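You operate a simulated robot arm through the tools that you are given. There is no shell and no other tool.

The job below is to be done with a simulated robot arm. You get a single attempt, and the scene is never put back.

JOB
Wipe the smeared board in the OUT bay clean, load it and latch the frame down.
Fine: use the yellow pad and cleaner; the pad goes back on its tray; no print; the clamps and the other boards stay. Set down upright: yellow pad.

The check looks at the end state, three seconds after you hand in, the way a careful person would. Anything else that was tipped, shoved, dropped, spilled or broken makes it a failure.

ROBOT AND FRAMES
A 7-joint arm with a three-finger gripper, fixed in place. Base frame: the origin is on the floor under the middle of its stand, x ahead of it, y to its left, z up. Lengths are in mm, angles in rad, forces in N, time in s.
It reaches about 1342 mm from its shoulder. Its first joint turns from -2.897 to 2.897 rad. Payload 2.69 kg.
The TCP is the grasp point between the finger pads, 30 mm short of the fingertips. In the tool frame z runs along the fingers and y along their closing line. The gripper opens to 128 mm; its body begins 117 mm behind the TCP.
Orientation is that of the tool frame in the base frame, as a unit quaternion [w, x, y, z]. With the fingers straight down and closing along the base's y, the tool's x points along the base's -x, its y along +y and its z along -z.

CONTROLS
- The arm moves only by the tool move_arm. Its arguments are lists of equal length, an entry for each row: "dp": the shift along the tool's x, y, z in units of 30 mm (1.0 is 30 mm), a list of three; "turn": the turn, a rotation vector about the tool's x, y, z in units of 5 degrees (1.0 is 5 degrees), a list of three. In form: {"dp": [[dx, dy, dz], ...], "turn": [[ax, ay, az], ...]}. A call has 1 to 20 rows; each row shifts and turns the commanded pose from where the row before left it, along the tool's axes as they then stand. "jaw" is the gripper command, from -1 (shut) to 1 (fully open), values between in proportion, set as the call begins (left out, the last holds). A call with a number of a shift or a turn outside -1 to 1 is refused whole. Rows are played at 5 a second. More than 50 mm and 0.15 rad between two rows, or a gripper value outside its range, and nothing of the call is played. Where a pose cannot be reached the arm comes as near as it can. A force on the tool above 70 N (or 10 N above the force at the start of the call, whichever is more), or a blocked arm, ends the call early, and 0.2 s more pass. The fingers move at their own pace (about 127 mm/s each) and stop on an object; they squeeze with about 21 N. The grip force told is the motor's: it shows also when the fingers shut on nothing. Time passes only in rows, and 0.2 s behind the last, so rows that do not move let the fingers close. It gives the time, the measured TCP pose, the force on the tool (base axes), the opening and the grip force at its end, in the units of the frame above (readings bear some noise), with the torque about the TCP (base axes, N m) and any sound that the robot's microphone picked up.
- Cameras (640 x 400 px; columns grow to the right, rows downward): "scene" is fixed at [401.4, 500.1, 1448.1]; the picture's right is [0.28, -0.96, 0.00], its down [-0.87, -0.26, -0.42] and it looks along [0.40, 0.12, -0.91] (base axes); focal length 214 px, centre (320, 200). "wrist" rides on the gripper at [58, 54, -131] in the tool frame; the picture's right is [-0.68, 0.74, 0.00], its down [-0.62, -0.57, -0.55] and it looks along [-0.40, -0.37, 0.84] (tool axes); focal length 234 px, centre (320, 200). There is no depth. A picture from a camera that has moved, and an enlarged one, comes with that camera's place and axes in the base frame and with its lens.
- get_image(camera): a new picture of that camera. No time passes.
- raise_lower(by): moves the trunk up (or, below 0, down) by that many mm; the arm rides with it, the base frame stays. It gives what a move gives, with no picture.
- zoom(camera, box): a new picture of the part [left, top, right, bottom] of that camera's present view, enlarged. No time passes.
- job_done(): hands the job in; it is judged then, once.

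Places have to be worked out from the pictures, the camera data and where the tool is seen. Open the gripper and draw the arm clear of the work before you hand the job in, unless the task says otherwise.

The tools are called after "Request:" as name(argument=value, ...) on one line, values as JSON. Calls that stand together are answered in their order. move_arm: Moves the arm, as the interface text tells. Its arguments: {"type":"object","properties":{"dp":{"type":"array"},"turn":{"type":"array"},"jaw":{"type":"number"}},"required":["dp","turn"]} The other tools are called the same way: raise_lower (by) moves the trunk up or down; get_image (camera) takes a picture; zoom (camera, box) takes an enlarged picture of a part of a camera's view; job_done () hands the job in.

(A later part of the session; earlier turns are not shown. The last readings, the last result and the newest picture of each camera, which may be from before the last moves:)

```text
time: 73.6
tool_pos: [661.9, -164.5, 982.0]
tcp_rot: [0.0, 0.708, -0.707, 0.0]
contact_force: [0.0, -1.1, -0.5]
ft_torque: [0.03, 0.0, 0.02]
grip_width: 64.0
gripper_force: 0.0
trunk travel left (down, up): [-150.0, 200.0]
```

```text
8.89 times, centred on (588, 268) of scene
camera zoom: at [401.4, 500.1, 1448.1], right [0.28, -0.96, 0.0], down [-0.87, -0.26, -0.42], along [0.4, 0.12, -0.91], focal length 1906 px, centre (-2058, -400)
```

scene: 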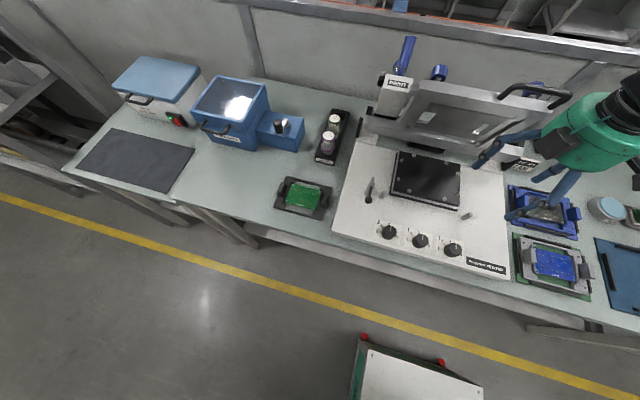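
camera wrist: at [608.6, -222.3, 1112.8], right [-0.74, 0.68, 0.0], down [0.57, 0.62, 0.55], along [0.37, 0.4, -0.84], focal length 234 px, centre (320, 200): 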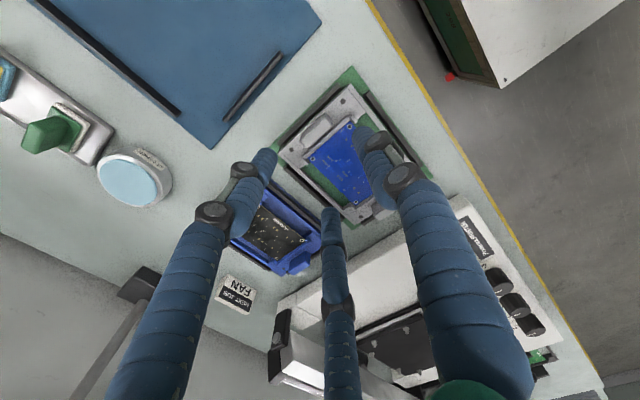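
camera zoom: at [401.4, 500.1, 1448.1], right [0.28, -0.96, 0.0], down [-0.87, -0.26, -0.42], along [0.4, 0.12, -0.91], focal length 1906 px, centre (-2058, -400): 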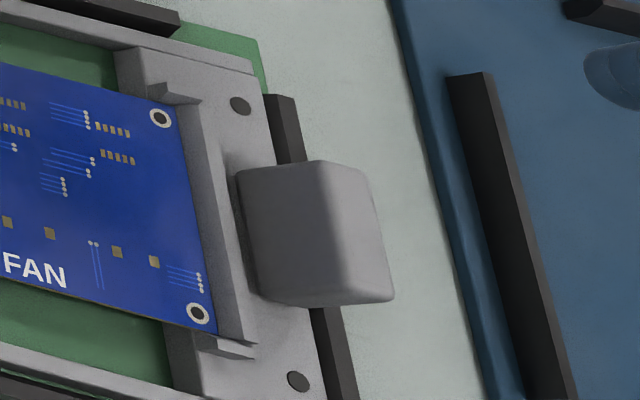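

Right block: centre ≈(666.5,−166.7), ~37×14 mm, top z≈853; carrier plate ≈826, board ridge ≈835. I narrow the fingers to 36 mm, align TCP to (656.5,−166.7) and lower to z≈885 to check.

Request:
move_arm(dp=[[0.07, 0.18, 0], [0, 0, 0.8], [0, 0, 0.8], [0, 0, 0.8], [0, 0, 0.8], [0, 0, 0]], turn=[[0, 0, 0], [0, 0, 0], [0, 0, 0], [0, 0, 0], [0, 0, 0], [0, 0, 0]], jaw=-0.44)

Request:
zoom(camera="wrist", box=[220, 60, 420, 240])

Request:
zoom(camera="scene", box=[555, 230, 625, 300])

```text
time: 75.0
tool_pos: [655.6, -165.5, 886.2]
tcp_rot: [0.0, 0.708, -0.706, 0.0]
contact_force: [0.1, 0.4, -0.5]
ft_torque: [0.01, 0.0, -0.01]
grip_width: 35.8
gripper_force: 0.0
trunk travel left (down, up): [-150.0, 200.0]
```

```text
2.22 times, centred on (320, 150) of wrist
camera zoom: at [603.2, -223.9, 1017.3], right [-0.74, 0.68, 0.0], down [0.57, 0.62, 0.55], along [0.37, 0.4, -0.84], focal length 520 px, centre (320, 311)
```

zoom: 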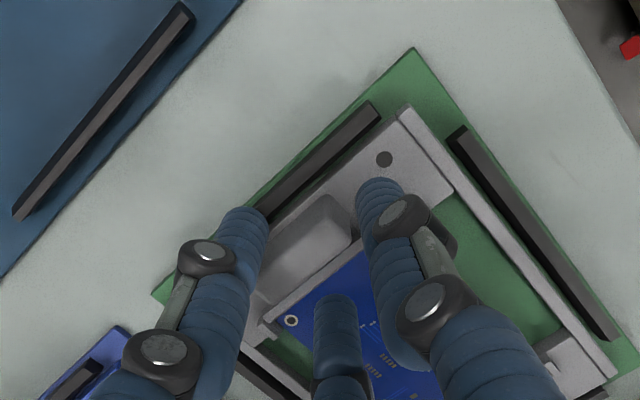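

```text
5.71 times, centred on (590, 265) of scene
camera zoom: at [401.4, 500.1, 1448.1], right [0.28, -0.96, 0.0], down [-0.87, -0.26, -0.42], along [0.4, 0.12, -0.91], focal length 1226 px, centre (-1223, -171)
```

zoom: 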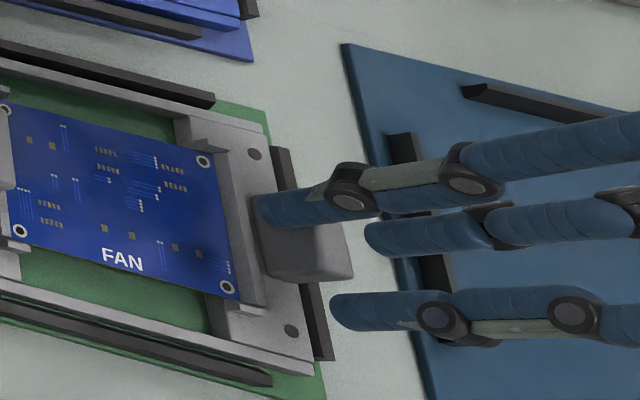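

Fingers straddle the block properly. I lower to about z=871 and then probe in small steps.

Request:
move_arm(dp=[[0.03, 0, 0.25], [0, 0, 0.24], [0, 0, 0]], turn=[[0, 0, 0], [0, 0, 0], [0, 0, 0]])

Request:
move_arm(dp=[[0, 0, 0.06], [0, 0, 0]], turn=[[0, 0, 0], [0, 0, 0]])

Request:
move_arm(dp=[[0, 0, 0.06], [0, 0, 0]], turn=[[0, 0, 0], [0, 0, 0]])

Request:
zoom(camera="scene", box=[565, 240, 615, 290])

```text
time: 75.8
tool_pos: [655.9, -166.1, 873.3]
tcp_rot: [0.0, 0.708, -0.707, -0.001]
contact_force: [-0.4, -0.8, -0.5]
ft_torque: [0.02, -0.01, 0.02]
grip_width: 35.8
gripper_force: 0.1
trunk travel left (down, up): [-150.0, 200.0]
```

```text
time: 76.4
tool_pos: [655.6, -165.5, 871.0]
tcp_rot: [0.0, 0.707, -0.707, 0.0]
contact_force: [1.1, -1.0, -0.5]
ft_torque: [0.02, -0.03, 0.0]
grip_width: 35.6
gripper_force: 0.0
trunk travel left (down, up): [-150.0, 200.0]
```

```text
time: 77.0
tool_pos: [655.0, -165.8, 869.0]
tcp_rot: [0.0, 0.708, -0.706, 0.0]
contact_force: [0.8, -0.4, -0.5]
ft_torque: [-0.03, 0.02, 0.01]
grip_width: 35.9
gripper_force: 0.1
trunk travel left (down, up): [-150.0, 200.0]
```

```text
8.00 times, centred on (590, 265) of scene
camera zoom: at [401.4, 500.1, 1448.1], right [0.28, -0.96, 0.0], down [-0.87, -0.26, -0.42], along [0.4, 0.12, -0.91], focal length 1716 px, centre (-1840, -320)
```

zoom: 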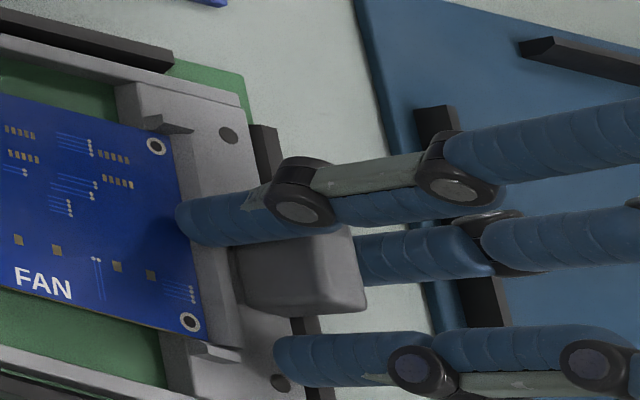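

No contact at z=869 (tips 839). I continue carefully in 1.5 mm steps.

Request:
move_arm(dp=[[0, 0, 0.05], [0, 0, 0]], turn=[[0, 0, 0], [0, 0, 0]])

Request:
move_arm(dp=[[0, 0, 0.05], [0, 0, 0]], turn=[[0, 0, 0], [0, 0, 0]])

Request:
zoom(camera="wrist", box=[270, 120, 370, 220])

```text
time: 77.6
tool_pos: [655.6, -166.2, 868.2]
tcp_rot: [-0.001, 0.708, -0.706, 0.001]
contact_force: [-0.5, 3.8, 10.2]
ft_torque: [0.22, -0.09, 0.05]
grip_width: 37.1
gripper_force: 0.5
trunk travel left (down, up): [-150.0, 200.0]
```

```text
time: 78.2
tool_pos: [656.5, -166.2, 867.5]
tcp_rot: [-0.001, 0.708, -0.706, 0.0]
contact_force: [-1.3, 6.4, 23.3]
ft_torque: [0.64, -0.42, 0.2]
grip_width: 39.6
gripper_force: 2.5
trunk travel left (down, up): [-150.0, 200.0]
```

```text
4.00 times, centred on (320, 170) of wrist
camera zoom: at [603.2, -224.5, 998.1], right [-0.74, 0.68, 0.0], down [0.56, 0.62, 0.55], along [0.37, 0.4, -0.84], focal length 937 px, centre (320, 320)
```

zoom: 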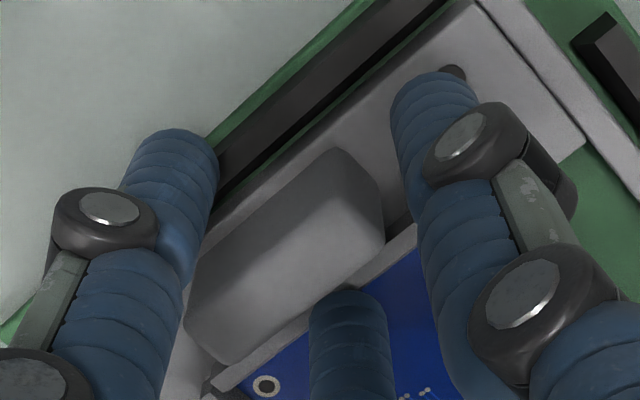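

The inner fingertip touched the board ridge (tip z≈838) – a good height reference. I back up ~3.5 mm to clear it, then close on the block.

Request:
move_arm(dp=[[0, 0, -0.12], [0, 0, 0]], turn=[[0, 0, 0], [0, 0, 0]])

Request:
move_arm(dp=[[0, 0, 0], [0, 0, 0], [0, 0, 0], [0, 0, 0], [0, 0, 0]], turn=[[0, 0, 0], [0, 0, 0], [0, 0, 0], [0, 0, 0], [0, 0, 0]], jaw=-1)

Request:
zoom(camera="wrist", box=[270, 110, 370, 210])

Request:
zoom(camera="scene", box=[520, 230, 620, 300])

```text
time: 78.8
tool_pos: [655.0, -166.1, 867.7]
tcp_rot: [0.001, 0.707, -0.707, -0.001]
contact_force: [1.3, 0.2, 2.6]
ft_torque: [0.03, -0.07, -0.02]
grip_width: 35.8
gripper_force: 0.0
trunk travel left (down, up): [-150.0, 200.0]
```

```text
time: 80.0
tool_pos: [655.5, -166.4, 870.4]
tcp_rot: [0.0, 0.708, -0.706, 0.0]
contact_force: [-0.3, -0.4, -0.9]
ft_torque: [-0.11, 0.01, -0.01]
grip_width: 17.6
gripper_force: 21.3
trunk travel left (down, up): [-150.0, 200.0]
```

```text
4.00 times, centred on (320, 160) of wrist
camera zoom: at [603.3, -224.9, 1000.1], right [-0.74, 0.68, 0.0], down [0.57, 0.62, 0.55], along [0.37, 0.4, -0.84], focal length 937 px, centre (320, 360)
```

zoom: 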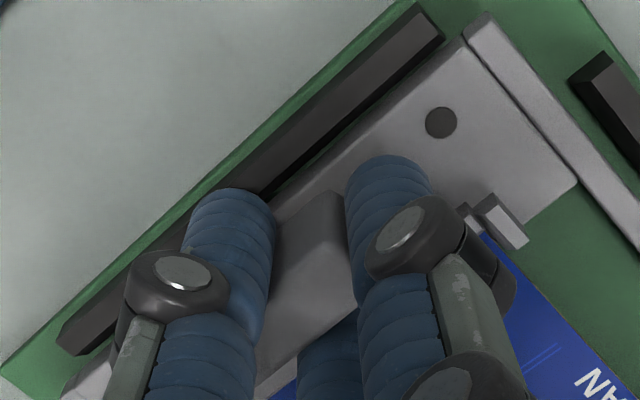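

```text
5.71 times, centred on (570, 265) of scene
camera zoom: at [401.4, 500.1, 1448.1], right [0.28, -0.96, 0.0], down [-0.87, -0.26, -0.42], along [0.4, 0.12, -0.91], focal length 1226 px, centre (-1109, -171)
```

zoom: 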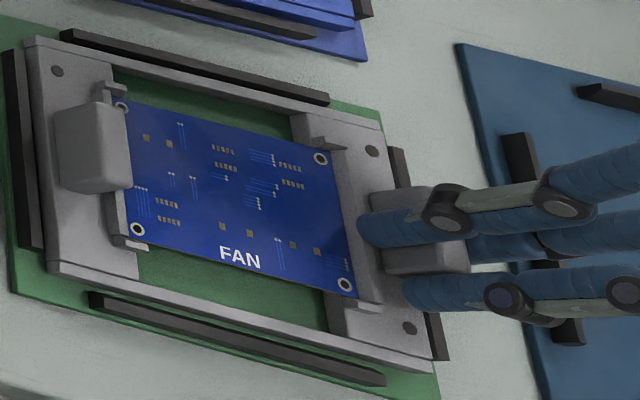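

Gripped (17.6 mm, 21 N). I try a small 4 mm test lift and read weight and torque.

Request:
move_arm(dp=[[0, 0, -0.07], [0, 0, -0.07], [0, 0, 0], [0, 0, 0]], turn=[[0, 0, 0], [0, 0, 0], [0, 0, 0], [0, 0, 0]])

Request:
zoom(camera="scene", box=[510, 225, 620, 305])

Request:
get_image(camera="wrist")

```text
time: 81.0
tool_pos: [655.9, -166.6, 873.8]
tcp_rot: [0.0, 0.708, -0.706, 0.0]
contact_force: [-0.1, -0.1, -1.5]
ft_torque: [-0.09, 0.0, -0.01]
grip_width: 17.2
gripper_force: 21.3
trunk travel left (down, up): [-150.0, 200.0]
```

```text
5.00 times, centred on (565, 265) of scene
camera zoom: at [401.4, 500.1, 1448.1], right [0.28, -0.96, 0.0], down [-0.87, -0.26, -0.42], along [0.4, 0.12, -0.91], focal length 1072 px, centre (-905, -125)
```

zoom: 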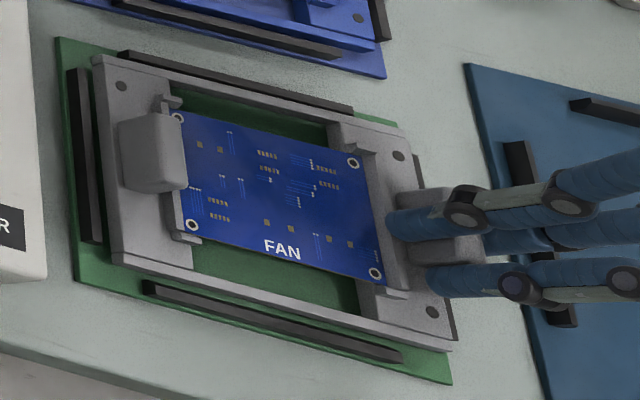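

```text
taken
camera wrist: at [603.1, -224.9, 1004.2], right [-0.74, 0.68, 0.0], down [0.57, 0.62, 0.55], along [0.37, 0.4, -0.84], focal length 234 px, centre (320, 200)
```

wrist: 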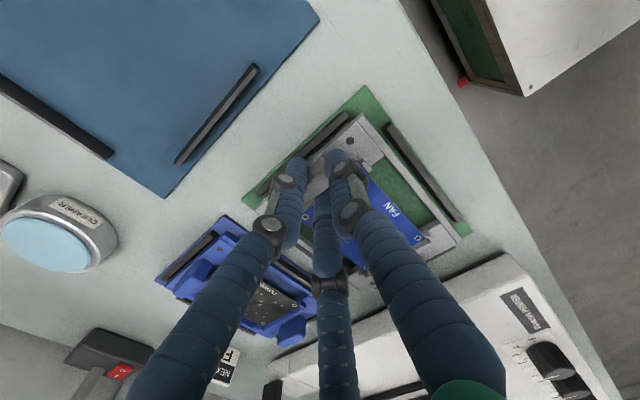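

Light load: about 1.5 N and 0.09 Nm – the grip holds it. I lift another 40 mm and check that it stays level.

Request:
move_arm(dp=[[0, 0, -0.2], [0, 0, -0.3], [0, 0, -0.4], [0, 0, -0.5], [0, 0, 0], [0, 0, 0]], turn=[[0, 0, 0], [0, 0, 0], [0, 0, 0], [0, 0, 0], [0, 0, 0], [0, 0, 0]])

Request:
zoom(camera="scene", box=[510, 215, 630, 305])

Request:
zoom(camera="wrist", box=[220, 80, 480, 280])

```text
time: 82.4
tool_pos: [655.9, -165.4, 915.8]
tcp_rot: [0.0, 0.707, -0.707, 0.0]
contact_force: [0.0, -0.1, -1.3]
ft_torque: [-0.1, 0.01, 0.01]
grip_width: 17.3
gripper_force: 21.2
trunk travel left (down, up): [-150.0, 200.0]
```

```text
4.44 times, centred on (570, 260) of scene
camera zoom: at [401.4, 500.1, 1448.1], right [0.28, -0.96, 0.0], down [-0.87, -0.26, -0.42], along [0.4, 0.12, -0.91], focal length 953 px, centre (-791, -67)
```

zoom: 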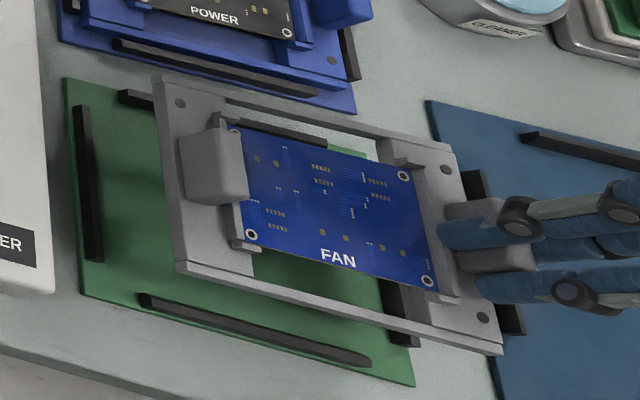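

```text
2.00 times, centred on (350, 180) of wrist
camera zoom: at [603.3, -224.5, 1046.3], right [-0.74, 0.68, 0.0], down [0.57, 0.62, 0.55], along [0.37, 0.4, -0.84], focal length 468 px, centre (260, 240)
```

zoom: 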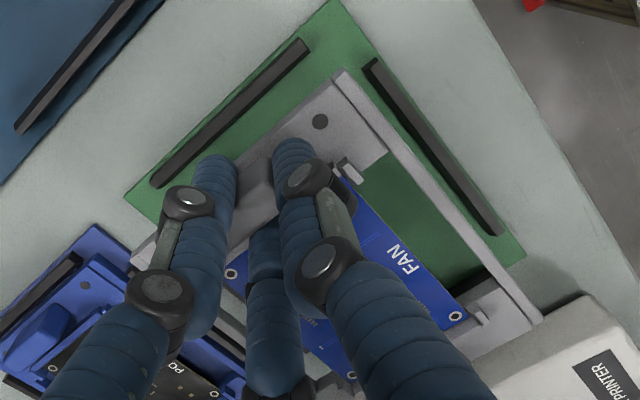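

The carrier hangs level in the grip. I raise it to z≈985 and carry it toward the nest, stopping ~30 mm short (front side) to check clearances.

Request:
move_arm(dp=[[0, 0, -0.5], [0, 0, -0.6], [0, 0, -0.6], [0, 0, -0.6], [-0.4, -0.12, 0], [-0.75, -0.24, 0], [-0.75, -0.24, 0], [-0.75, -0.24, 0], [-0.75, -0.24, 0], [-0.75, -0.24, 0], [-0.75, -0.24, 0], [-0.75, -0.24, 0], [-0.75, -0.24, 0]], turn=[[0, 0, 0], [0, 0, 0], [0, 0, 0], [0, 0, 0], [0, 0, 0], [0, 0, 0], [0, 0, 0], [0, 0, 0], [0, 0, 0], [0, 0, 0], [0, 0, 0], [0, 0, 0], [0, 0, 0]])

Request:
get_image(camera="wrist")

Request:
get_image(camera="scene")

```text
time: 85.2
tool_pos: [716.7, 25.2, 983.9]
tcp_rot: [-0.001, 0.708, -0.707, 0.0]
contact_force: [0.0, -0.4, 0.0]
ft_torque: [-0.06, 0.01, 0.01]
grip_width: 17.5
gripper_force: 20.9
trunk travel left (down, up): [-150.0, 200.0]
```

```text
taken
camera wrist: at [664.4, -32.2, 1115.3], right [-0.74, 0.68, 0.0], down [0.57, 0.62, 0.55], along [0.37, 0.4, -0.84], focal length 234 px, centre (320, 200)
```

wrist: 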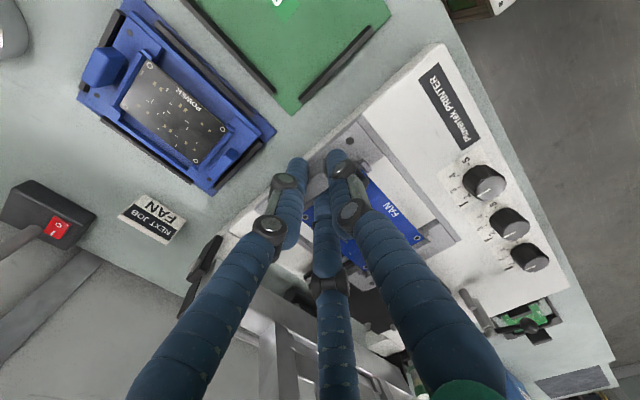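

```text
taken
```

scene: 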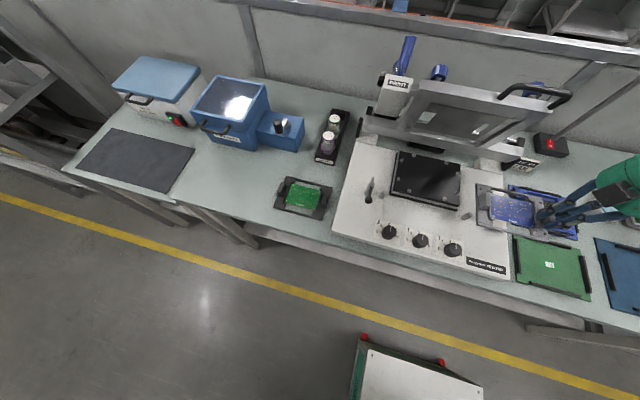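

The emptied green mat shows a label; I zoom to confirm it says OUT.

Request:
zoom(camera="scene", box=[515, 235, 595, 300])

Request:
zoom(camera="scene", box=[460, 160, 600, 250])

```text
6.15 times, centred on (555, 268) of scene
camera zoom: at [401.4, 500.1, 1448.1], right [0.28, -0.96, 0.0], down [-0.87, -0.26, -0.42], along [0.4, 0.12, -0.91], focal length 1320 px, centre (-1126, -215)
```

zoom: 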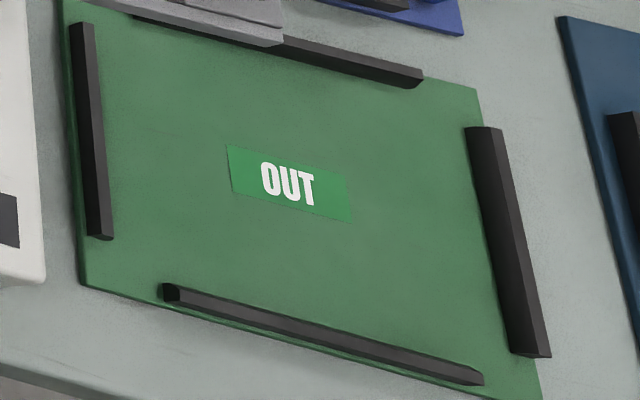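

```text
4.44 times, centred on (530, 205) of scene
camera zoom: at [401.4, 500.1, 1448.1], right [0.28, -0.96, 0.0], down [-0.87, -0.26, -0.42], along [0.4, 0.12, -0.91], focal length 953 px, centre (-613, 178)
```

zoom: 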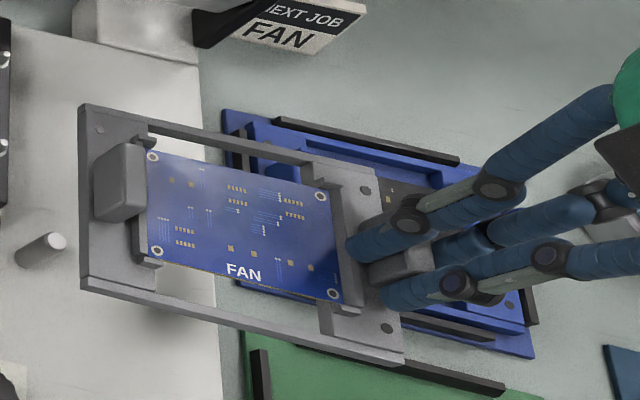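

"OUT" confirmed. I continue carrying to just in front of the nest.

Request:
move_arm(dp=[[-0.55, -0.2, 0], [-0.7, -0.22, 0], [-0.7, -0.22, 0], [-0.7, -0.22, 0], [-0.7, -0.22, 0], [-0.7, -0.22, 0], [-0.7, -0.22, 0], [-0.7, -0.22, 0], [-0.65, -0.2, 0], [0, 0, 0]], turn=[[0, 0, 0], [0, 0, 0], [0, 0, 0], [0, 0, 0], [0, 0, 0], [0, 0, 0], [0, 0, 0], [0, 0, 0], [0, 0, 0], [0, 0, 0]])

Request:
get_image(camera="wrist")

Request:
zoom(camera="wrist", box=[220, 100, 480, 300])

Request:
zoom(camera="scene", box=[360, 100, 520, 230])

```text
time: 87.4
tool_pos: [774.5, 210.0, 984.1]
tcp_rot: [0.0, 0.708, -0.706, 0.0]
contact_force: [-1.3, 0.2, -1.7]
ft_torque: [-0.1, 0.0, 0.03]
grip_width: 17.2
gripper_force: 21.1
trunk travel left (down, up): [-150.0, 200.0]
```

```text
taken
camera wrist: at [722.7, 151.1, 1115.1], right [-0.74, 0.68, 0.0], down [0.57, 0.62, 0.55], along [0.37, 0.4, -0.84], focal length 234 px, centre (320, 200)
```

wrist: 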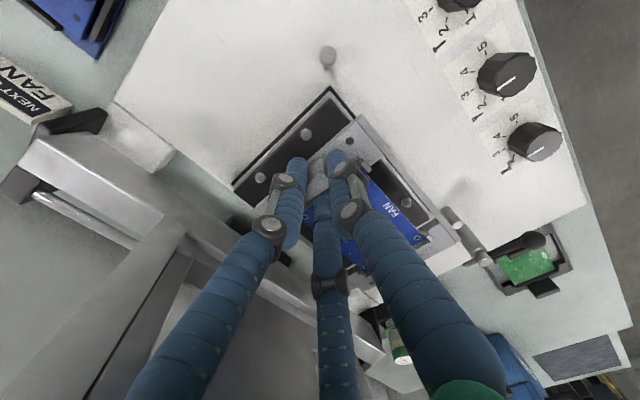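

```text
2.00 times, centred on (350, 200) of wrist
camera zoom: at [722.7, 151.1, 1115.1], right [-0.74, 0.68, 0.0], down [0.57, 0.62, 0.55], along [0.37, 0.4, -0.84], focal length 468 px, centre (260, 200)
```

zoom: 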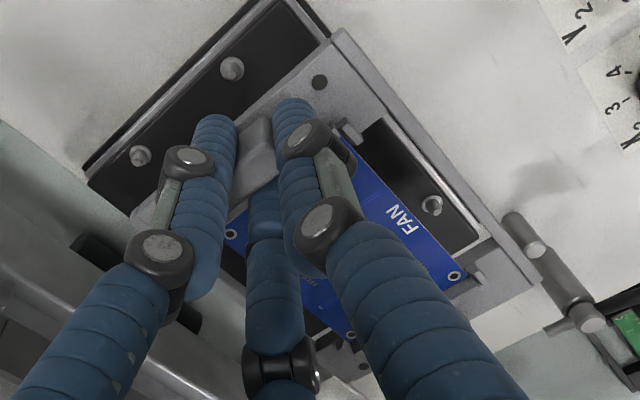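

```text
3.08 times, centred on (440, 165) of scene
camera zoom: at [401.4, 500.1, 1448.1], right [0.28, -0.96, 0.0], down [-0.87, -0.26, -0.42], along [0.4, 0.12, -0.91], focal length 660 px, centre (-49, 308)
```

zoom: 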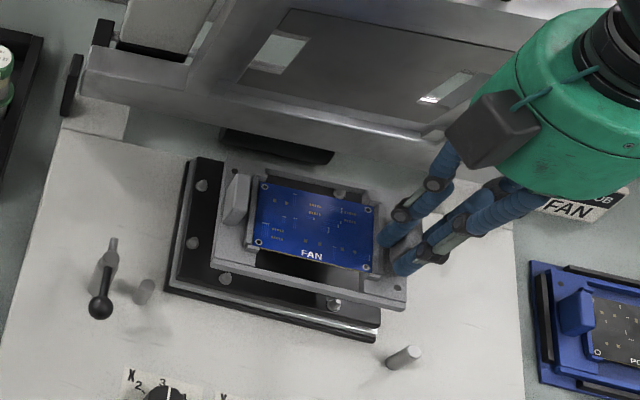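

The pins triangulate to nest centre ≈(817.8,281), pin tops z≈886; the frame hinge bar sits behind x≈905, so it's clear. I move the carrier over the nest and lower to z≈955 for fine alignment.

Request:
move_arm(dp=[[0.01, -0.34, 0], [0.01, -0.34, 0], [0.01, -0.34, 0], [0, 0, 0.33], [0, 0, 0.33], [0, 0, 0.33], [0, 0, 0]], turn=[[0, 0, 0], [0, 0, 0], [0, 0, 0], [0, 0, 0], [0, 0, 0], [0, 0, 0], [0, 0, 0]])

Request:
get_image(camera="wrist")

Request:
zoom(camera="wrist", box=[220, 80, 460, 270])

Request:
zoom(camera="scene", box=[380, 130, 480, 220])

```text
time: 88.5
tool_pos: [801.7, 209.0, 976.8]
tcp_rot: [0.001, 0.707, -0.707, 0.0]
contact_force: [-38.8, -5.6, 12.2]
ft_torque: [0.68, -6.61, -0.24]
grip_width: 17.2
gripper_force: 21.1
trunk travel left (down, up): [-150.0, 200.0]
stopped in row 5: the force on the tool passed its limit at 85 N (the readings are from after the stop); the commanded pose is now the measured one
```

```text
taken
camera wrist: at [749.2, 150.5, 1107.3], right [-0.74, 0.67, 0.0], down [0.56, 0.62, 0.55], along [0.37, 0.4, -0.84], focal length 234 px, centre (320, 200)
```

wrist: 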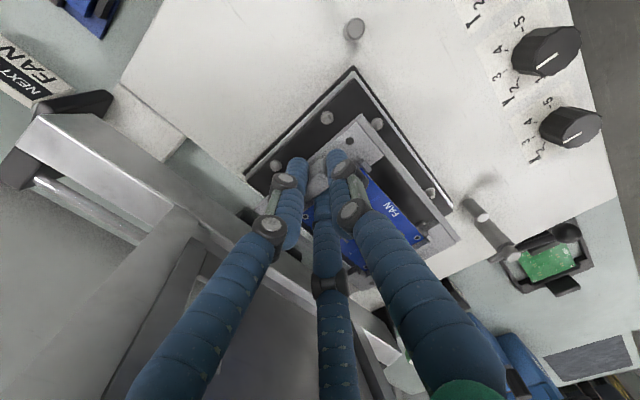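

```text
2.11 times, centred on (340, 175) of wrist
camera zoom: at [749.2, 150.5, 1107.3], right [-0.74, 0.67, 0.0], down [0.56, 0.62, 0.55], along [0.37, 0.4, -0.84], focal length 493 px, centre (278, 253)
```

zoom: 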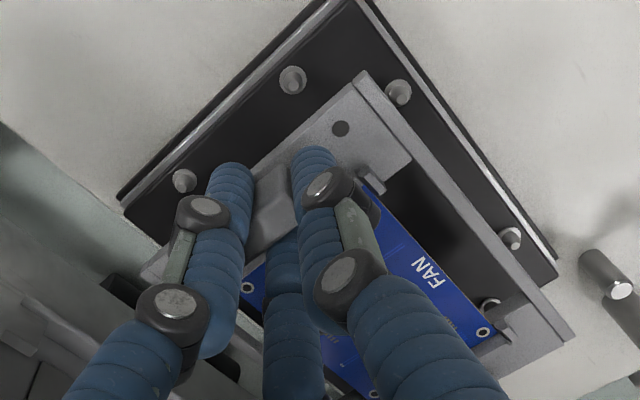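

```text
4.44 times, centred on (430, 175) of scene
camera zoom: at [401.4, 500.1, 1448.1], right [0.28, -0.96, 0.0], down [-0.87, -0.26, -0.42], along [0.4, 0.12, -0.91], focal length 953 px, centre (-169, 311)
```

zoom: 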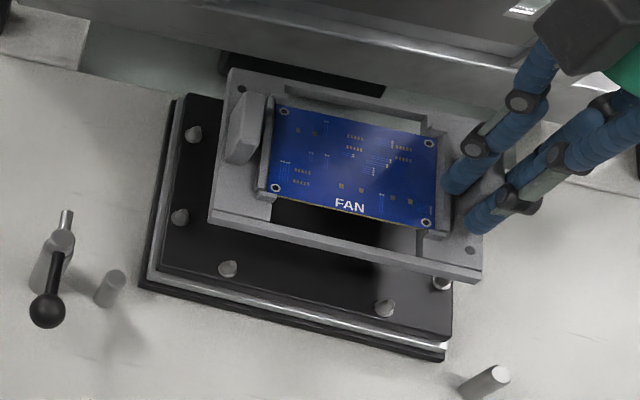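

I hit something: ~39 N in −x acting ~170 mm above the TCP, i.e. the hand's body met the open frame/handle that leans forward over the nest. I back off 25 mm in −x right away and look.

Request:
move_arm(dp=[[0, 0.3, 0], [0, 0.3, 0], [0, 0.3, 0]], turn=[[0, 0, 0], [0, 0, 0], [0, 0, 0]])

Request:
get_image(camera="scene")

Request:
zoom(camera="scene", box=[360, 40, 600, 220])

```text
time: 89.3
tool_pos: [778.5, 209.4, 975.1]
tcp_rot: [-0.001, 0.708, -0.706, 0.001]
contact_force: [0.7, -1.2, -1.9]
ft_torque: [-0.08, 0.01, 0.02]
grip_width: 17.3
gripper_force: 21.6
trunk travel left (down, up): [-150.0, 200.0]
```

```text
taken
```

scene: 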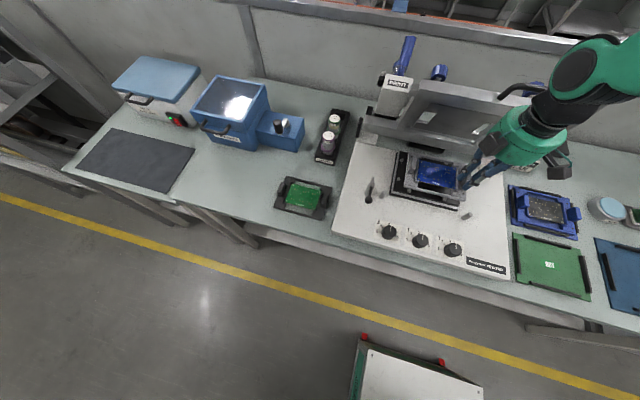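

```text
2.22 times, centred on (480, 130) of scene
camera zoom: at [401.4, 500.1, 1448.1], right [0.28, -0.96, 0.0], down [-0.87, -0.26, -0.42], along [0.4, 0.12, -0.91], focal length 477 px, centre (-36, 356)
```

zoom: 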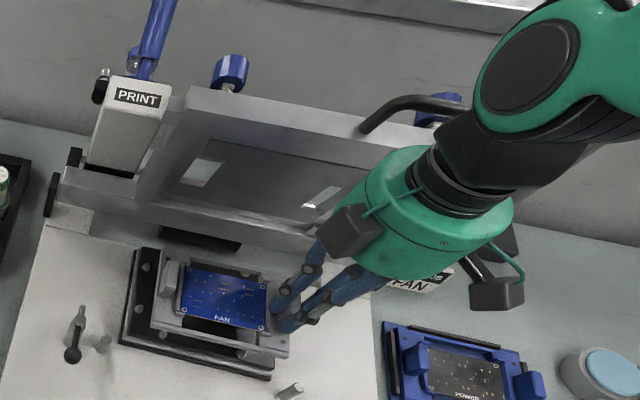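

Contact is relieved and the carrier is still securely held. The frame's handle overhangs the nest, so I need to hold the block with the hand leaning back. I take the carrier back to the OUT bay to regrip it tilted.

Request:
move_arm(dp=[[0.4, 0.4, -0.3], [0.75, 0.25, 0], [0.75, 0.25, 0], [0.75, 0.25, 0], [0.75, 0.25, 0], [0.75, 0.25, 0], [0.75, 0.25, 0], [0.75, 0.25, 0], [0.75, 0.25, 0], [0.75, 0.25, 0], [0.75, 0.25, 0], [0.75, 0.25, 0], [0.75, 0.25, 0], [0.75, 0.25, 0], [0.75, 0.25, 0], [0.75, 0.25, 0], [0.75, 0.2, 0], [0, 0, 0]], turn=[[0, 0, 0], [0, 0, 0], [0, 0, 0], [0, 0, 0], [0, 0, 0], [0, 0, 0], [0, 0, 0], [0, 0, 0], [0, 0, 0], [0, 0, 0], [0, 0, 0], [0, 0, 0], [0, 0, 0], [0, 0, 0], [0, 0, 0], [0, 0, 0], [0, 0, 0], [0, 0, 0]])

Request:
get_image(camera="wrist")

```text
time: 93.1
tool_pos: [647.8, -164.4, 983.4]
tcp_rot: [0.0, 0.708, -0.706, 0.0]
contact_force: [0.9, -0.2, -2.0]
ft_torque: [-0.04, 0.01, 0.02]
grip_width: 17.2
gripper_force: 21.1
trunk travel left (down, up): [-150.0, 200.0]
```

```text
taken
camera wrist: at [595.5, -222.3, 1114.5], right [-0.74, 0.68, 0.0], down [0.56, 0.62, 0.55], along [0.37, 0.41, -0.84], focal length 234 px, centre (320, 200)
```

wrist: 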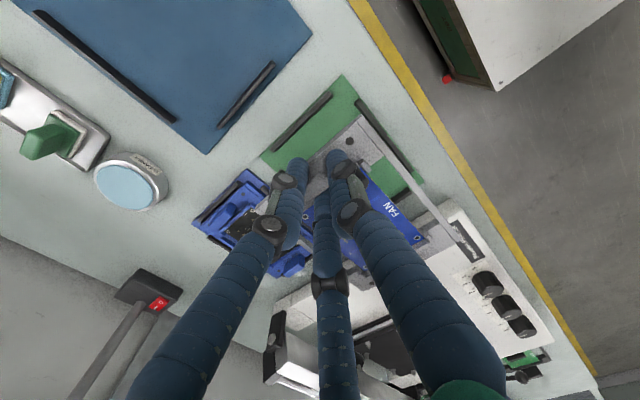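

I correct to the original x/y (655.6,−166.3) and lower to z≈890 to check the carrier sits over its bay rails.

Request:
move_arm(dp=[[0.06, -0.26, 0], [0, 0, 0.7], [0, 0, 0.7], [0, 0, 0.7], [0, 0, 0.7], [0, 0, 0.3], [0, 0, 0], [0, 0, 0]], turn=[[0, 0, 0], [0, 0, 0], [0, 0, 0], [0, 0, 0], [0, 0, 0], [0, 0, 0], [0, 0, 0], [0, 0, 0]])

Request:
zoom(camera="wrist", box=[240, 80, 480, 270])

Request:
zoom(camera="scene", box=[510, 220, 620, 305])

```text
time: 94.9
tool_pos: [656.7, -164.5, 891.1]
tcp_rot: [-0.001, 0.708, -0.706, 0.0]
contact_force: [0.4, 0.5, -1.9]
ft_torque: [-0.07, -0.01, -0.02]
grip_width: 17.0
gripper_force: 21.1
trunk travel left (down, up): [-150.0, 200.0]
```

```text
2.11 times, centred on (360, 175) of wrist
camera zoom: at [603.8, -224.2, 1021.5], right [-0.74, 0.68, 0.0], down [0.56, 0.62, 0.55], along [0.37, 0.41, -0.84], focal length 493 px, centre (236, 253)
```

zoom: 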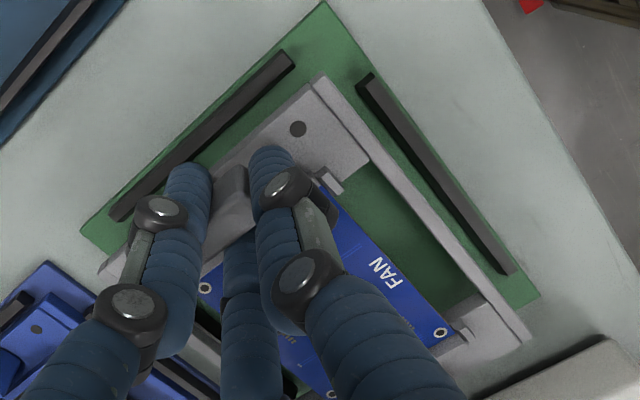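

```text
4.71 times, centred on (565, 262) of scene
camera zoom: at [401.4, 500.1, 1448.1], right [0.28, -0.96, 0.0], down [-0.87, -0.26, -0.42], along [0.4, 0.12, -0.91], focal length 1009 px, centre (-833, -94)
```

zoom: 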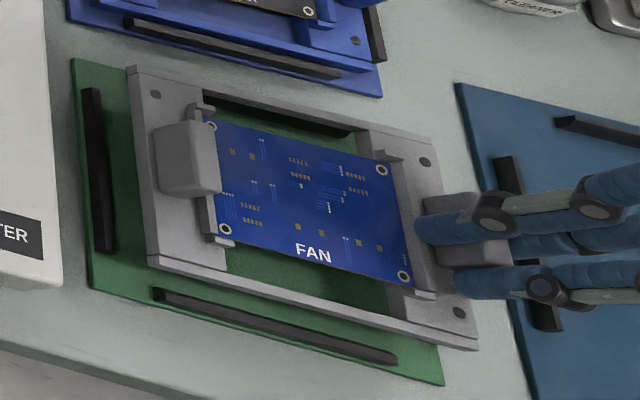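

The carrier is within 1 mm of its original place. I lower 15 mm, then in 2 mm steps to the mat.

Request:
move_arm(dp=[[0.02, 0.02, 0.25], [0, 0, 0.25], [0, 0, 0]], turn=[[0, 0, 0], [0, 0, 0], [0, 0, 0]])

Request:
move_arm(dp=[[0, 0, 0.07], [0, 0, 0]], turn=[[0, 0, 0], [0, 0, 0]])

Request:
move_arm(dp=[[0, 0, 0.07], [0, 0, 0]], turn=[[0, 0, 0], [0, 0, 0]])

Request:
zoom(camera="wrist", box=[240, 80, 480, 270])

Request:
zoom(camera="scene", box=[510, 225, 620, 305])

```text
time: 95.7
tool_pos: [655.5, -165.5, 875.0]
tcp_rot: [0.001, 0.708, -0.707, 0.0]
contact_force: [-0.2, 0.5, -1.7]
ft_torque: [-0.1, 0.03, 0.03]
grip_width: 17.2
gripper_force: 21.3
trunk travel left (down, up): [-150.0, 200.0]
```

```text
time: 96.3
tool_pos: [655.9, -165.1, 873.9]
tcp_rot: [0.0, 0.707, -0.707, 0.0]
contact_force: [-0.6, 0.0, -1.3]
ft_torque: [-0.03, 0.08, 0.05]
grip_width: 17.4
gripper_force: 20.9
trunk travel left (down, up): [-150.0, 200.0]
```

```text
time: 96.9
tool_pos: [654.7, -164.7, 872.6]
tcp_rot: [0.0, 0.707, -0.707, 0.0]
contact_force: [0.2, -0.4, -1.2]
ft_torque: [-0.07, 0.01, 0.02]
grip_width: 17.5
gripper_force: 21.3
trunk travel left (down, up): [-150.0, 200.0]
```

```text
2.11 times, centred on (360, 175) of wrist
camera zoom: at [603.0, -224.3, 1002.3], right [-0.74, 0.68, 0.0], down [0.56, 0.62, 0.55], along [0.37, 0.41, -0.84], focal length 493 px, centre (236, 253)
```

zoom: 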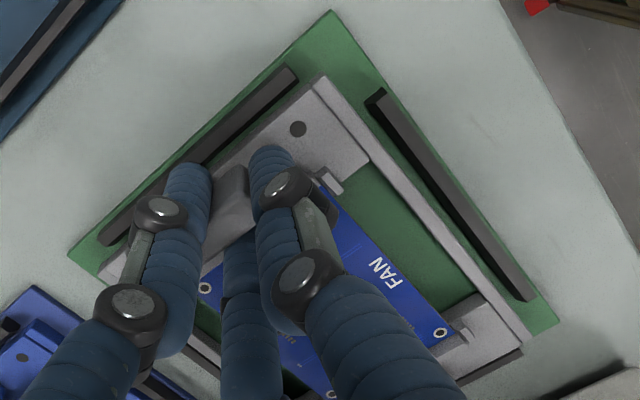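

```text
5.00 times, centred on (565, 265) of scene
camera zoom: at [401.4, 500.1, 1448.1], right [0.28, -0.96, 0.0], down [-0.87, -0.26, -0.42], along [0.4, 0.12, -0.91], focal length 1072 px, centre (-905, -125)
```

zoom: 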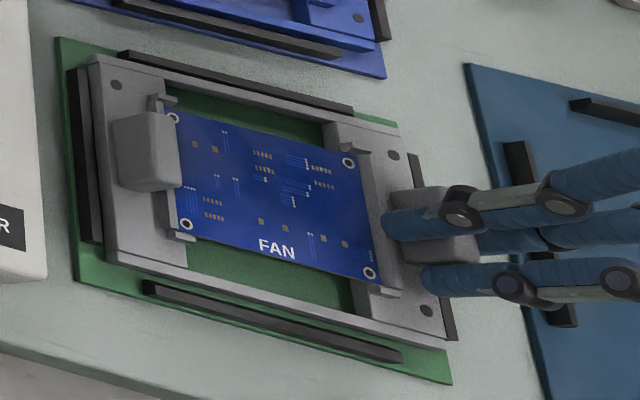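

It is dropping in between the strips without contact. Two more small steps to touch down.

Request:
move_arm(dp=[[0, 0, 0.06], [0, 0, 0]], turn=[[0, 0, 0], [0, 0, 0]])

Request:
move_arm(dp=[[0, 0, 0.05], [0, 0, 0]], turn=[[0, 0, 0], [0, 0, 0]])

```text
time: 97.5
tool_pos: [654.9, -165.7, 868.8]
tcp_rot: [0.0, 0.708, -0.707, -0.001]
contact_force: [-0.2, 0.1, -1.0]
ft_torque: [-0.1, 0.02, 0.0]
grip_width: 17.6
gripper_force: 20.8
trunk travel left (down, up): [-150.0, 200.0]
```

```text
time: 98.1
tool_pos: [656.3, -165.4, 868.6]
tcp_rot: [0.0, 0.708, -0.707, 0.001]
contact_force: [-0.5, -0.4, -0.1]
ft_torque: [-0.02, 0.04, -0.02]
grip_width: 17.2
gripper_force: 20.8
trunk travel left (down, up): [-150.0, 200.0]
```

The weight is now carried by the mat (force and torque ≈0). I open to 36 mm and lift off.

Request:
move_arm(dp=[[0, 0, 0], [0, 0, 0], [0, 0, 0]], turn=[[0, 0, 0], [0, 0, 0], [0, 0, 0]], jaw=-0.44)

Request:
move_arm(dp=[[0, 0, -0.3], [0, 0, -0.7], [0, 0, -1], [0, 0, -1], [0, 0, -0.7]], turn=[[0, 0, 0], [0, 0, 0], [0, 0, 0], [0, 0, 0], [0, 0, 0]])

Request:
zoom(camera="scene", box=[510, 225, 620, 305])

Request:
zoom(camera="wrist", box=[240, 40, 440, 200])

```text
time: 98.9
tool_pos: [654.7, -165.5, 869.0]
tcp_rot: [-0.001, 0.708, -0.706, 0.001]
contact_force: [0.3, -0.1, 0.3]
ft_torque: [-0.01, -0.01, 0.02]
grip_width: 35.9
gripper_force: 0.1
trunk travel left (down, up): [-150.0, 200.0]
```

```text
time: 100.1
tool_pos: [654.8, -165.6, 980.8]
tcp_rot: [0.0, 0.708, -0.706, 0.001]
contact_force: [-0.2, 0.3, 0.0]
ft_torque: [-0.02, 0.0, 0.02]
grip_width: 35.6
gripper_force: 0.1
trunk travel left (down, up): [-150.0, 200.0]
```

```text
5.00 times, centred on (565, 265) of scene
camera zoom: at [401.4, 500.1, 1448.1], right [0.28, -0.96, 0.0], down [-0.87, -0.26, -0.42], along [0.4, 0.12, -0.91], focal length 1072 px, centre (-905, -125)
```

zoom: 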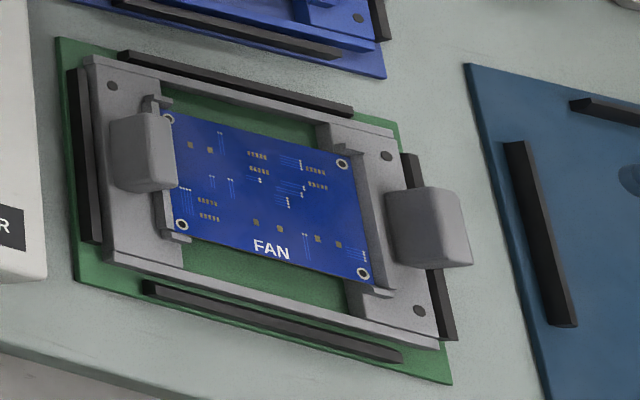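

```text
2.50 times, centred on (340, 120) of wrist
camera zoom: at [602.7, -224.5, 1111.0], right [-0.74, 0.68, 0.0], down [0.56, 0.62, 0.55], along [0.37, 0.4, -0.84], focal length 585 px, centre (270, 400)
```

zoom: 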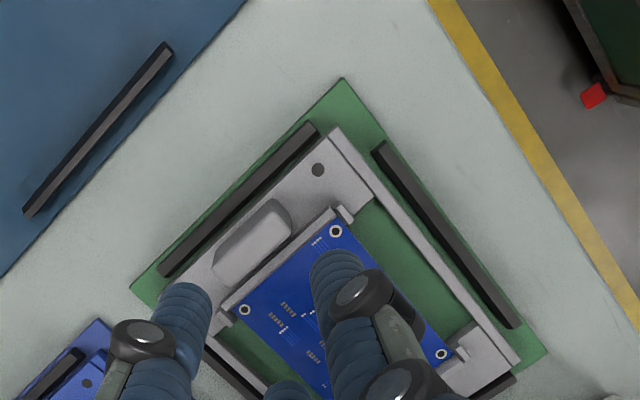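

The carrier is back in its bay, (667.8,−95.5) centre. Now I tilt the hand 20° (palm leaning toward the robot) so it will clear the frame handle later.

Request:
move_arm(dp=[[0, 0, 0], [0, 0, 0], [0, 0, 0], [0, 0, 0], [0, 0, 0]], turn=[[1, 0, 0], [1, 0, 0], [1, 0, 0], [1, 0, 0], [0, 0, 0]])

Request:
get_image(camera="wrist")

```text
time: 101.3
tool_pos: [655.0, -165.8, 979.2]
tcp_rot: [-0.124, 0.696, -0.696, 0.124]
contact_force: [-0.4, -0.1, 0.4]
ft_torque: [0.01, -0.05, 0.02]
grip_width: 36.0
gripper_force: 0.1
trunk travel left (down, up): [-150.0, 200.0]
```

```text
taken
camera wrist: at [561.1, -224.6, 1084.1], right [-0.69, 0.68, -0.25], down [0.34, 0.62, 0.71], along [0.64, 0.4, -0.66], focal length 234 px, centre (320, 200)
```

wrist: 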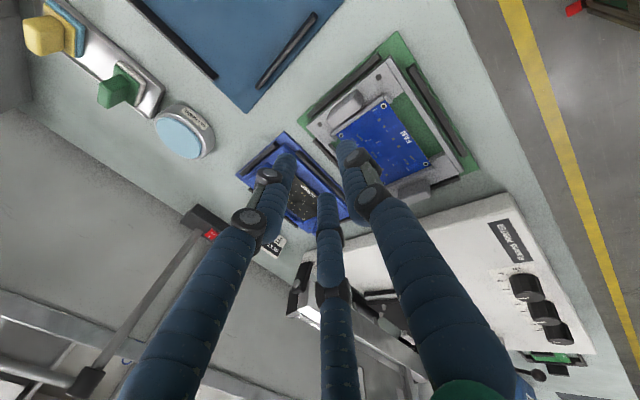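

Tilt as intended (fingers point forward-down). I move to above the block at (648.3,−166.5,900).

Request:
move_arm(dp=[[0.01, 0.376, 0.82], [0.01, 0.376, 0.82], [0.01, 0.376, 0.82], [0, 0, 0]], turn=[[0, 0, 0], [0, 0, 0], [0, 0, 0], [0, 0, 0]])

Request:
zoom(camera="wrist", box=[240, 80, 440, 240])

Request:
zoom(camera="scene", box=[560, 235, 630, 300])

```text
time: 102.3
tool_pos: [648.4, -168.0, 897.0]
tcp_rot: [-0.123, 0.697, -0.695, 0.123]
contact_force: [0.0, 0.2, -0.3]
ft_torque: [-0.01, 0.01, 0.01]
grip_width: 36.0
gripper_force: 0.0
trunk travel left (down, up): [-150.0, 200.0]
```

```text
2.50 times, centred on (340, 160) of wrist
camera zoom: at [554.5, -225.9, 1001.9], right [-0.69, 0.68, -0.25], down [0.34, 0.62, 0.71], along [0.63, 0.41, -0.66], focal length 585 px, centre (270, 300)
```

zoom: 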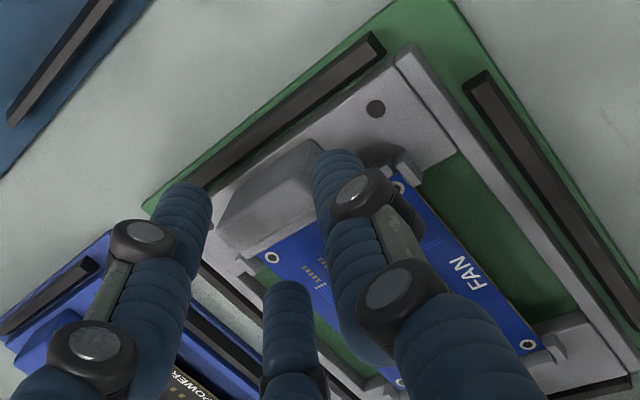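

```text
6.15 times, centred on (595, 268) of scene
camera zoom: at [401.4, 500.1, 1448.1], right [0.28, -0.96, 0.0], down [-0.87, -0.26, -0.42], along [0.4, 0.12, -0.91], focal length 1320 px, centre (-1372, -215)
```

zoom: 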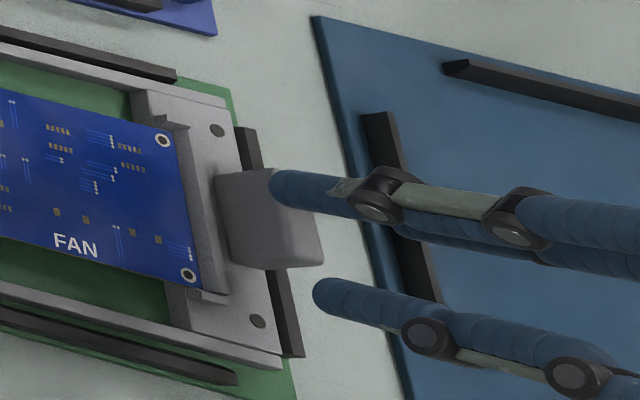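

I nudge +1.5 mm in y and lower vertically to z≈873, then probe with small steps.

Request:
move_arm(dp=[[-0.05, 0.137, 0.376], [0, 0.137, 0.376], [0, 0, 0]], turn=[[0, 0, 0], [0, 0, 0], [0, 0, 0]])

Request:
move_arm(dp=[[0, 0.023, 0.063], [0, 0, 0]], turn=[[0, 0, 0], [0, 0, 0]])

Request:
zoom(camera="scene", box=[565, 240, 615, 290])

Request:
zoom(camera="wrist", box=[260, 100, 400, 220])

```text
time: 103.1
tool_pos: [649.0, -165.6, 874.3]
tcp_rot: [-0.123, 0.697, -0.696, 0.123]
contact_force: [-0.4, 0.1, 0.7]
ft_torque: [0.0, 0.01, 0.0]
grip_width: 35.8
gripper_force: 0.1
trunk travel left (down, up): [-150.0, 200.0]
```

```text
time: 103.7
tool_pos: [649.0, -165.6, 873.7]
tcp_rot: [-0.123, 0.696, -0.696, 0.124]
contact_force: [-0.5, -0.3, 2.2]
ft_torque: [-0.01, 0.07, 0.03]
grip_width: 36.0
gripper_force: 0.1
trunk travel left (down, up): [-150.0, 200.0]
```

```text
8.00 times, centred on (590, 265) of scene
camera zoom: at [401.4, 500.1, 1448.1], right [0.28, -0.96, 0.0], down [-0.87, -0.26, -0.42], along [0.4, 0.12, -0.91], focal length 1716 px, centre (-1840, -320)
```

zoom: 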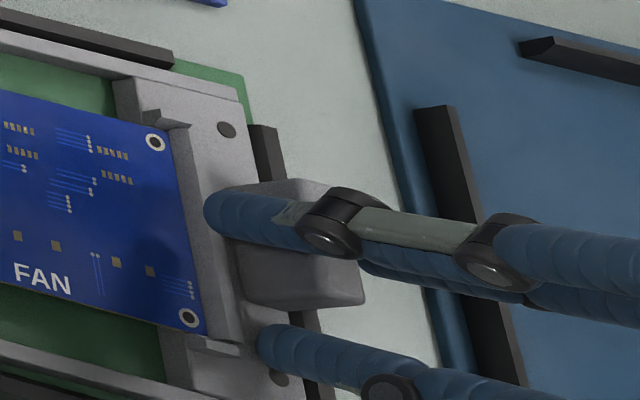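

```text
3.33 times, centred on (330, 160) of wrist
camera zoom: at [554.7, -224.1, 976.7], right [-0.69, 0.68, -0.25], down [0.34, 0.62, 0.71], along [0.63, 0.41, -0.66], focal length 781 px, centre (287, 333)
```

zoom: 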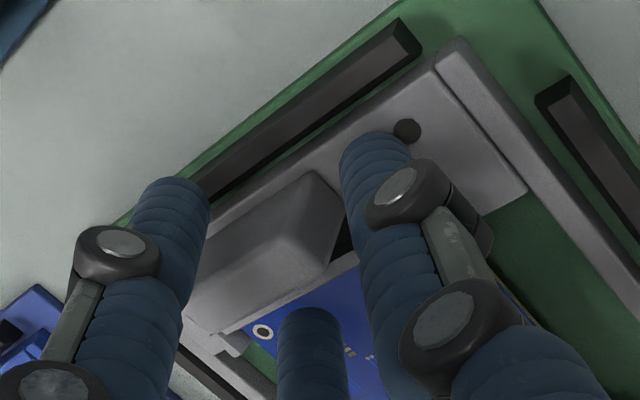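

The thumb just touched the carrier plate (so the plate is ≈836). I narrow the opening to 26 mm, shift −1 mm in y, and go ~1.5 mm lower before closing.

Request:
move_arm(dp=[[0.03, -0.011, -0.031], [0, 0, 0], [0, 0, 0]], turn=[[0, 0, 0], [0, 0, 0], [0, 0, 0]], jaw=-0.594)

Request:
move_arm(dp=[[0, 0.02, 0.055], [0, 0, 0]], turn=[[0, 0, 0], [0, 0, 0]])

Request:
move_arm(dp=[[0, 0.017, 0.047], [0, 0, 0]], turn=[[0, 0, 0], [0, 0, 0]])

```text
time: 104.5
tool_pos: [648.4, -166.7, 873.3]
tcp_rot: [-0.123, 0.697, -0.696, 0.123]
contact_force: [-0.5, -0.3, -0.2]
ft_torque: [0.0, 0.0, 0.0]
grip_width: 26.3
gripper_force: 0.1
trunk travel left (down, up): [-150.0, 200.0]
```

```text
time: 105.1
tool_pos: [647.9, -166.4, 872.0]
tcp_rot: [-0.122, 0.697, -0.696, 0.123]
contact_force: [0.2, -0.5, 0.5]
ft_torque: [0.01, 0.01, 0.02]
grip_width: 26.3
gripper_force: 0.1
trunk travel left (down, up): [-150.0, 200.0]
```

```text
time: 105.7
tool_pos: [649.4, -166.0, 870.9]
tcp_rot: [-0.123, 0.697, -0.696, 0.123]
contact_force: [-0.7, -0.6, 1.0]
ft_torque: [-0.01, 0.02, 0.02]
grip_width: 25.6
gripper_force: 0.2
trunk travel left (down, up): [-150.0, 200.0]
```

Just at contact again (z≈871). I close on the block.

Request:
move_arm(dp=[[0, 0, 0], [0, 0, 0], [0, 0, 0], [0, 0, 0]], turn=[[0, 0, 0], [0, 0, 0], [0, 0, 0], [0, 0, 0]], jaw=-1)

Request:
zoom(camera="scene", box=[565, 240, 615, 290])

Request:
zoom(camera="wrist", box=[260, 100, 400, 220])

```text
time: 106.7
tool_pos: [646.9, -166.0, 869.0]
tcp_rot: [-0.122, 0.697, -0.696, 0.121]
contact_force: [-25.0, -2.3, -0.6]
ft_torque: [-0.09, 1.18, 0.0]
grip_width: 17.7
gripper_force: 21.0
trunk travel left (down, up): [-150.0, 200.0]
```

```text
8.00 times, centred on (590, 265) of scene
camera zoom: at [401.4, 500.1, 1448.1], right [0.28, -0.96, 0.0], down [-0.87, -0.26, -0.42], along [0.4, 0.12, -0.91], focal length 1716 px, centre (-1840, -320)
```

zoom: 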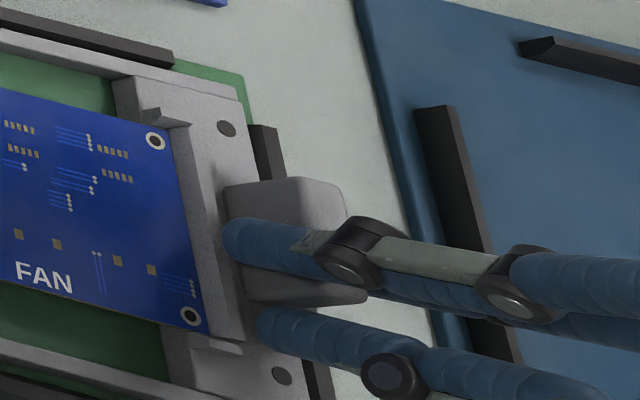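

```text
3.33 times, centred on (330, 160) of wrist
camera zoom: at [553.1, -224.4, 973.7], right [-0.69, 0.68, -0.25], down [0.34, 0.62, 0.71], along [0.63, 0.41, -0.66], focal length 781 px, centre (287, 333)
```

zoom: 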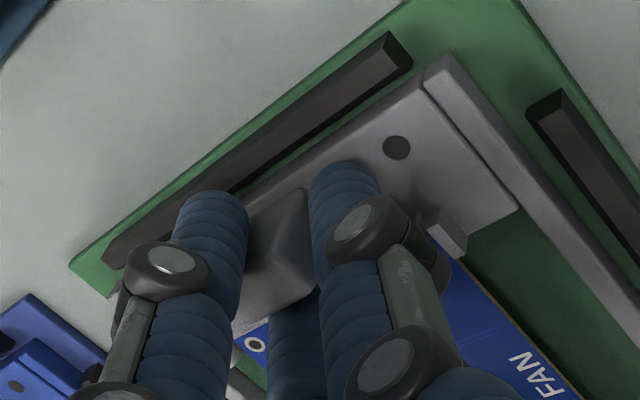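

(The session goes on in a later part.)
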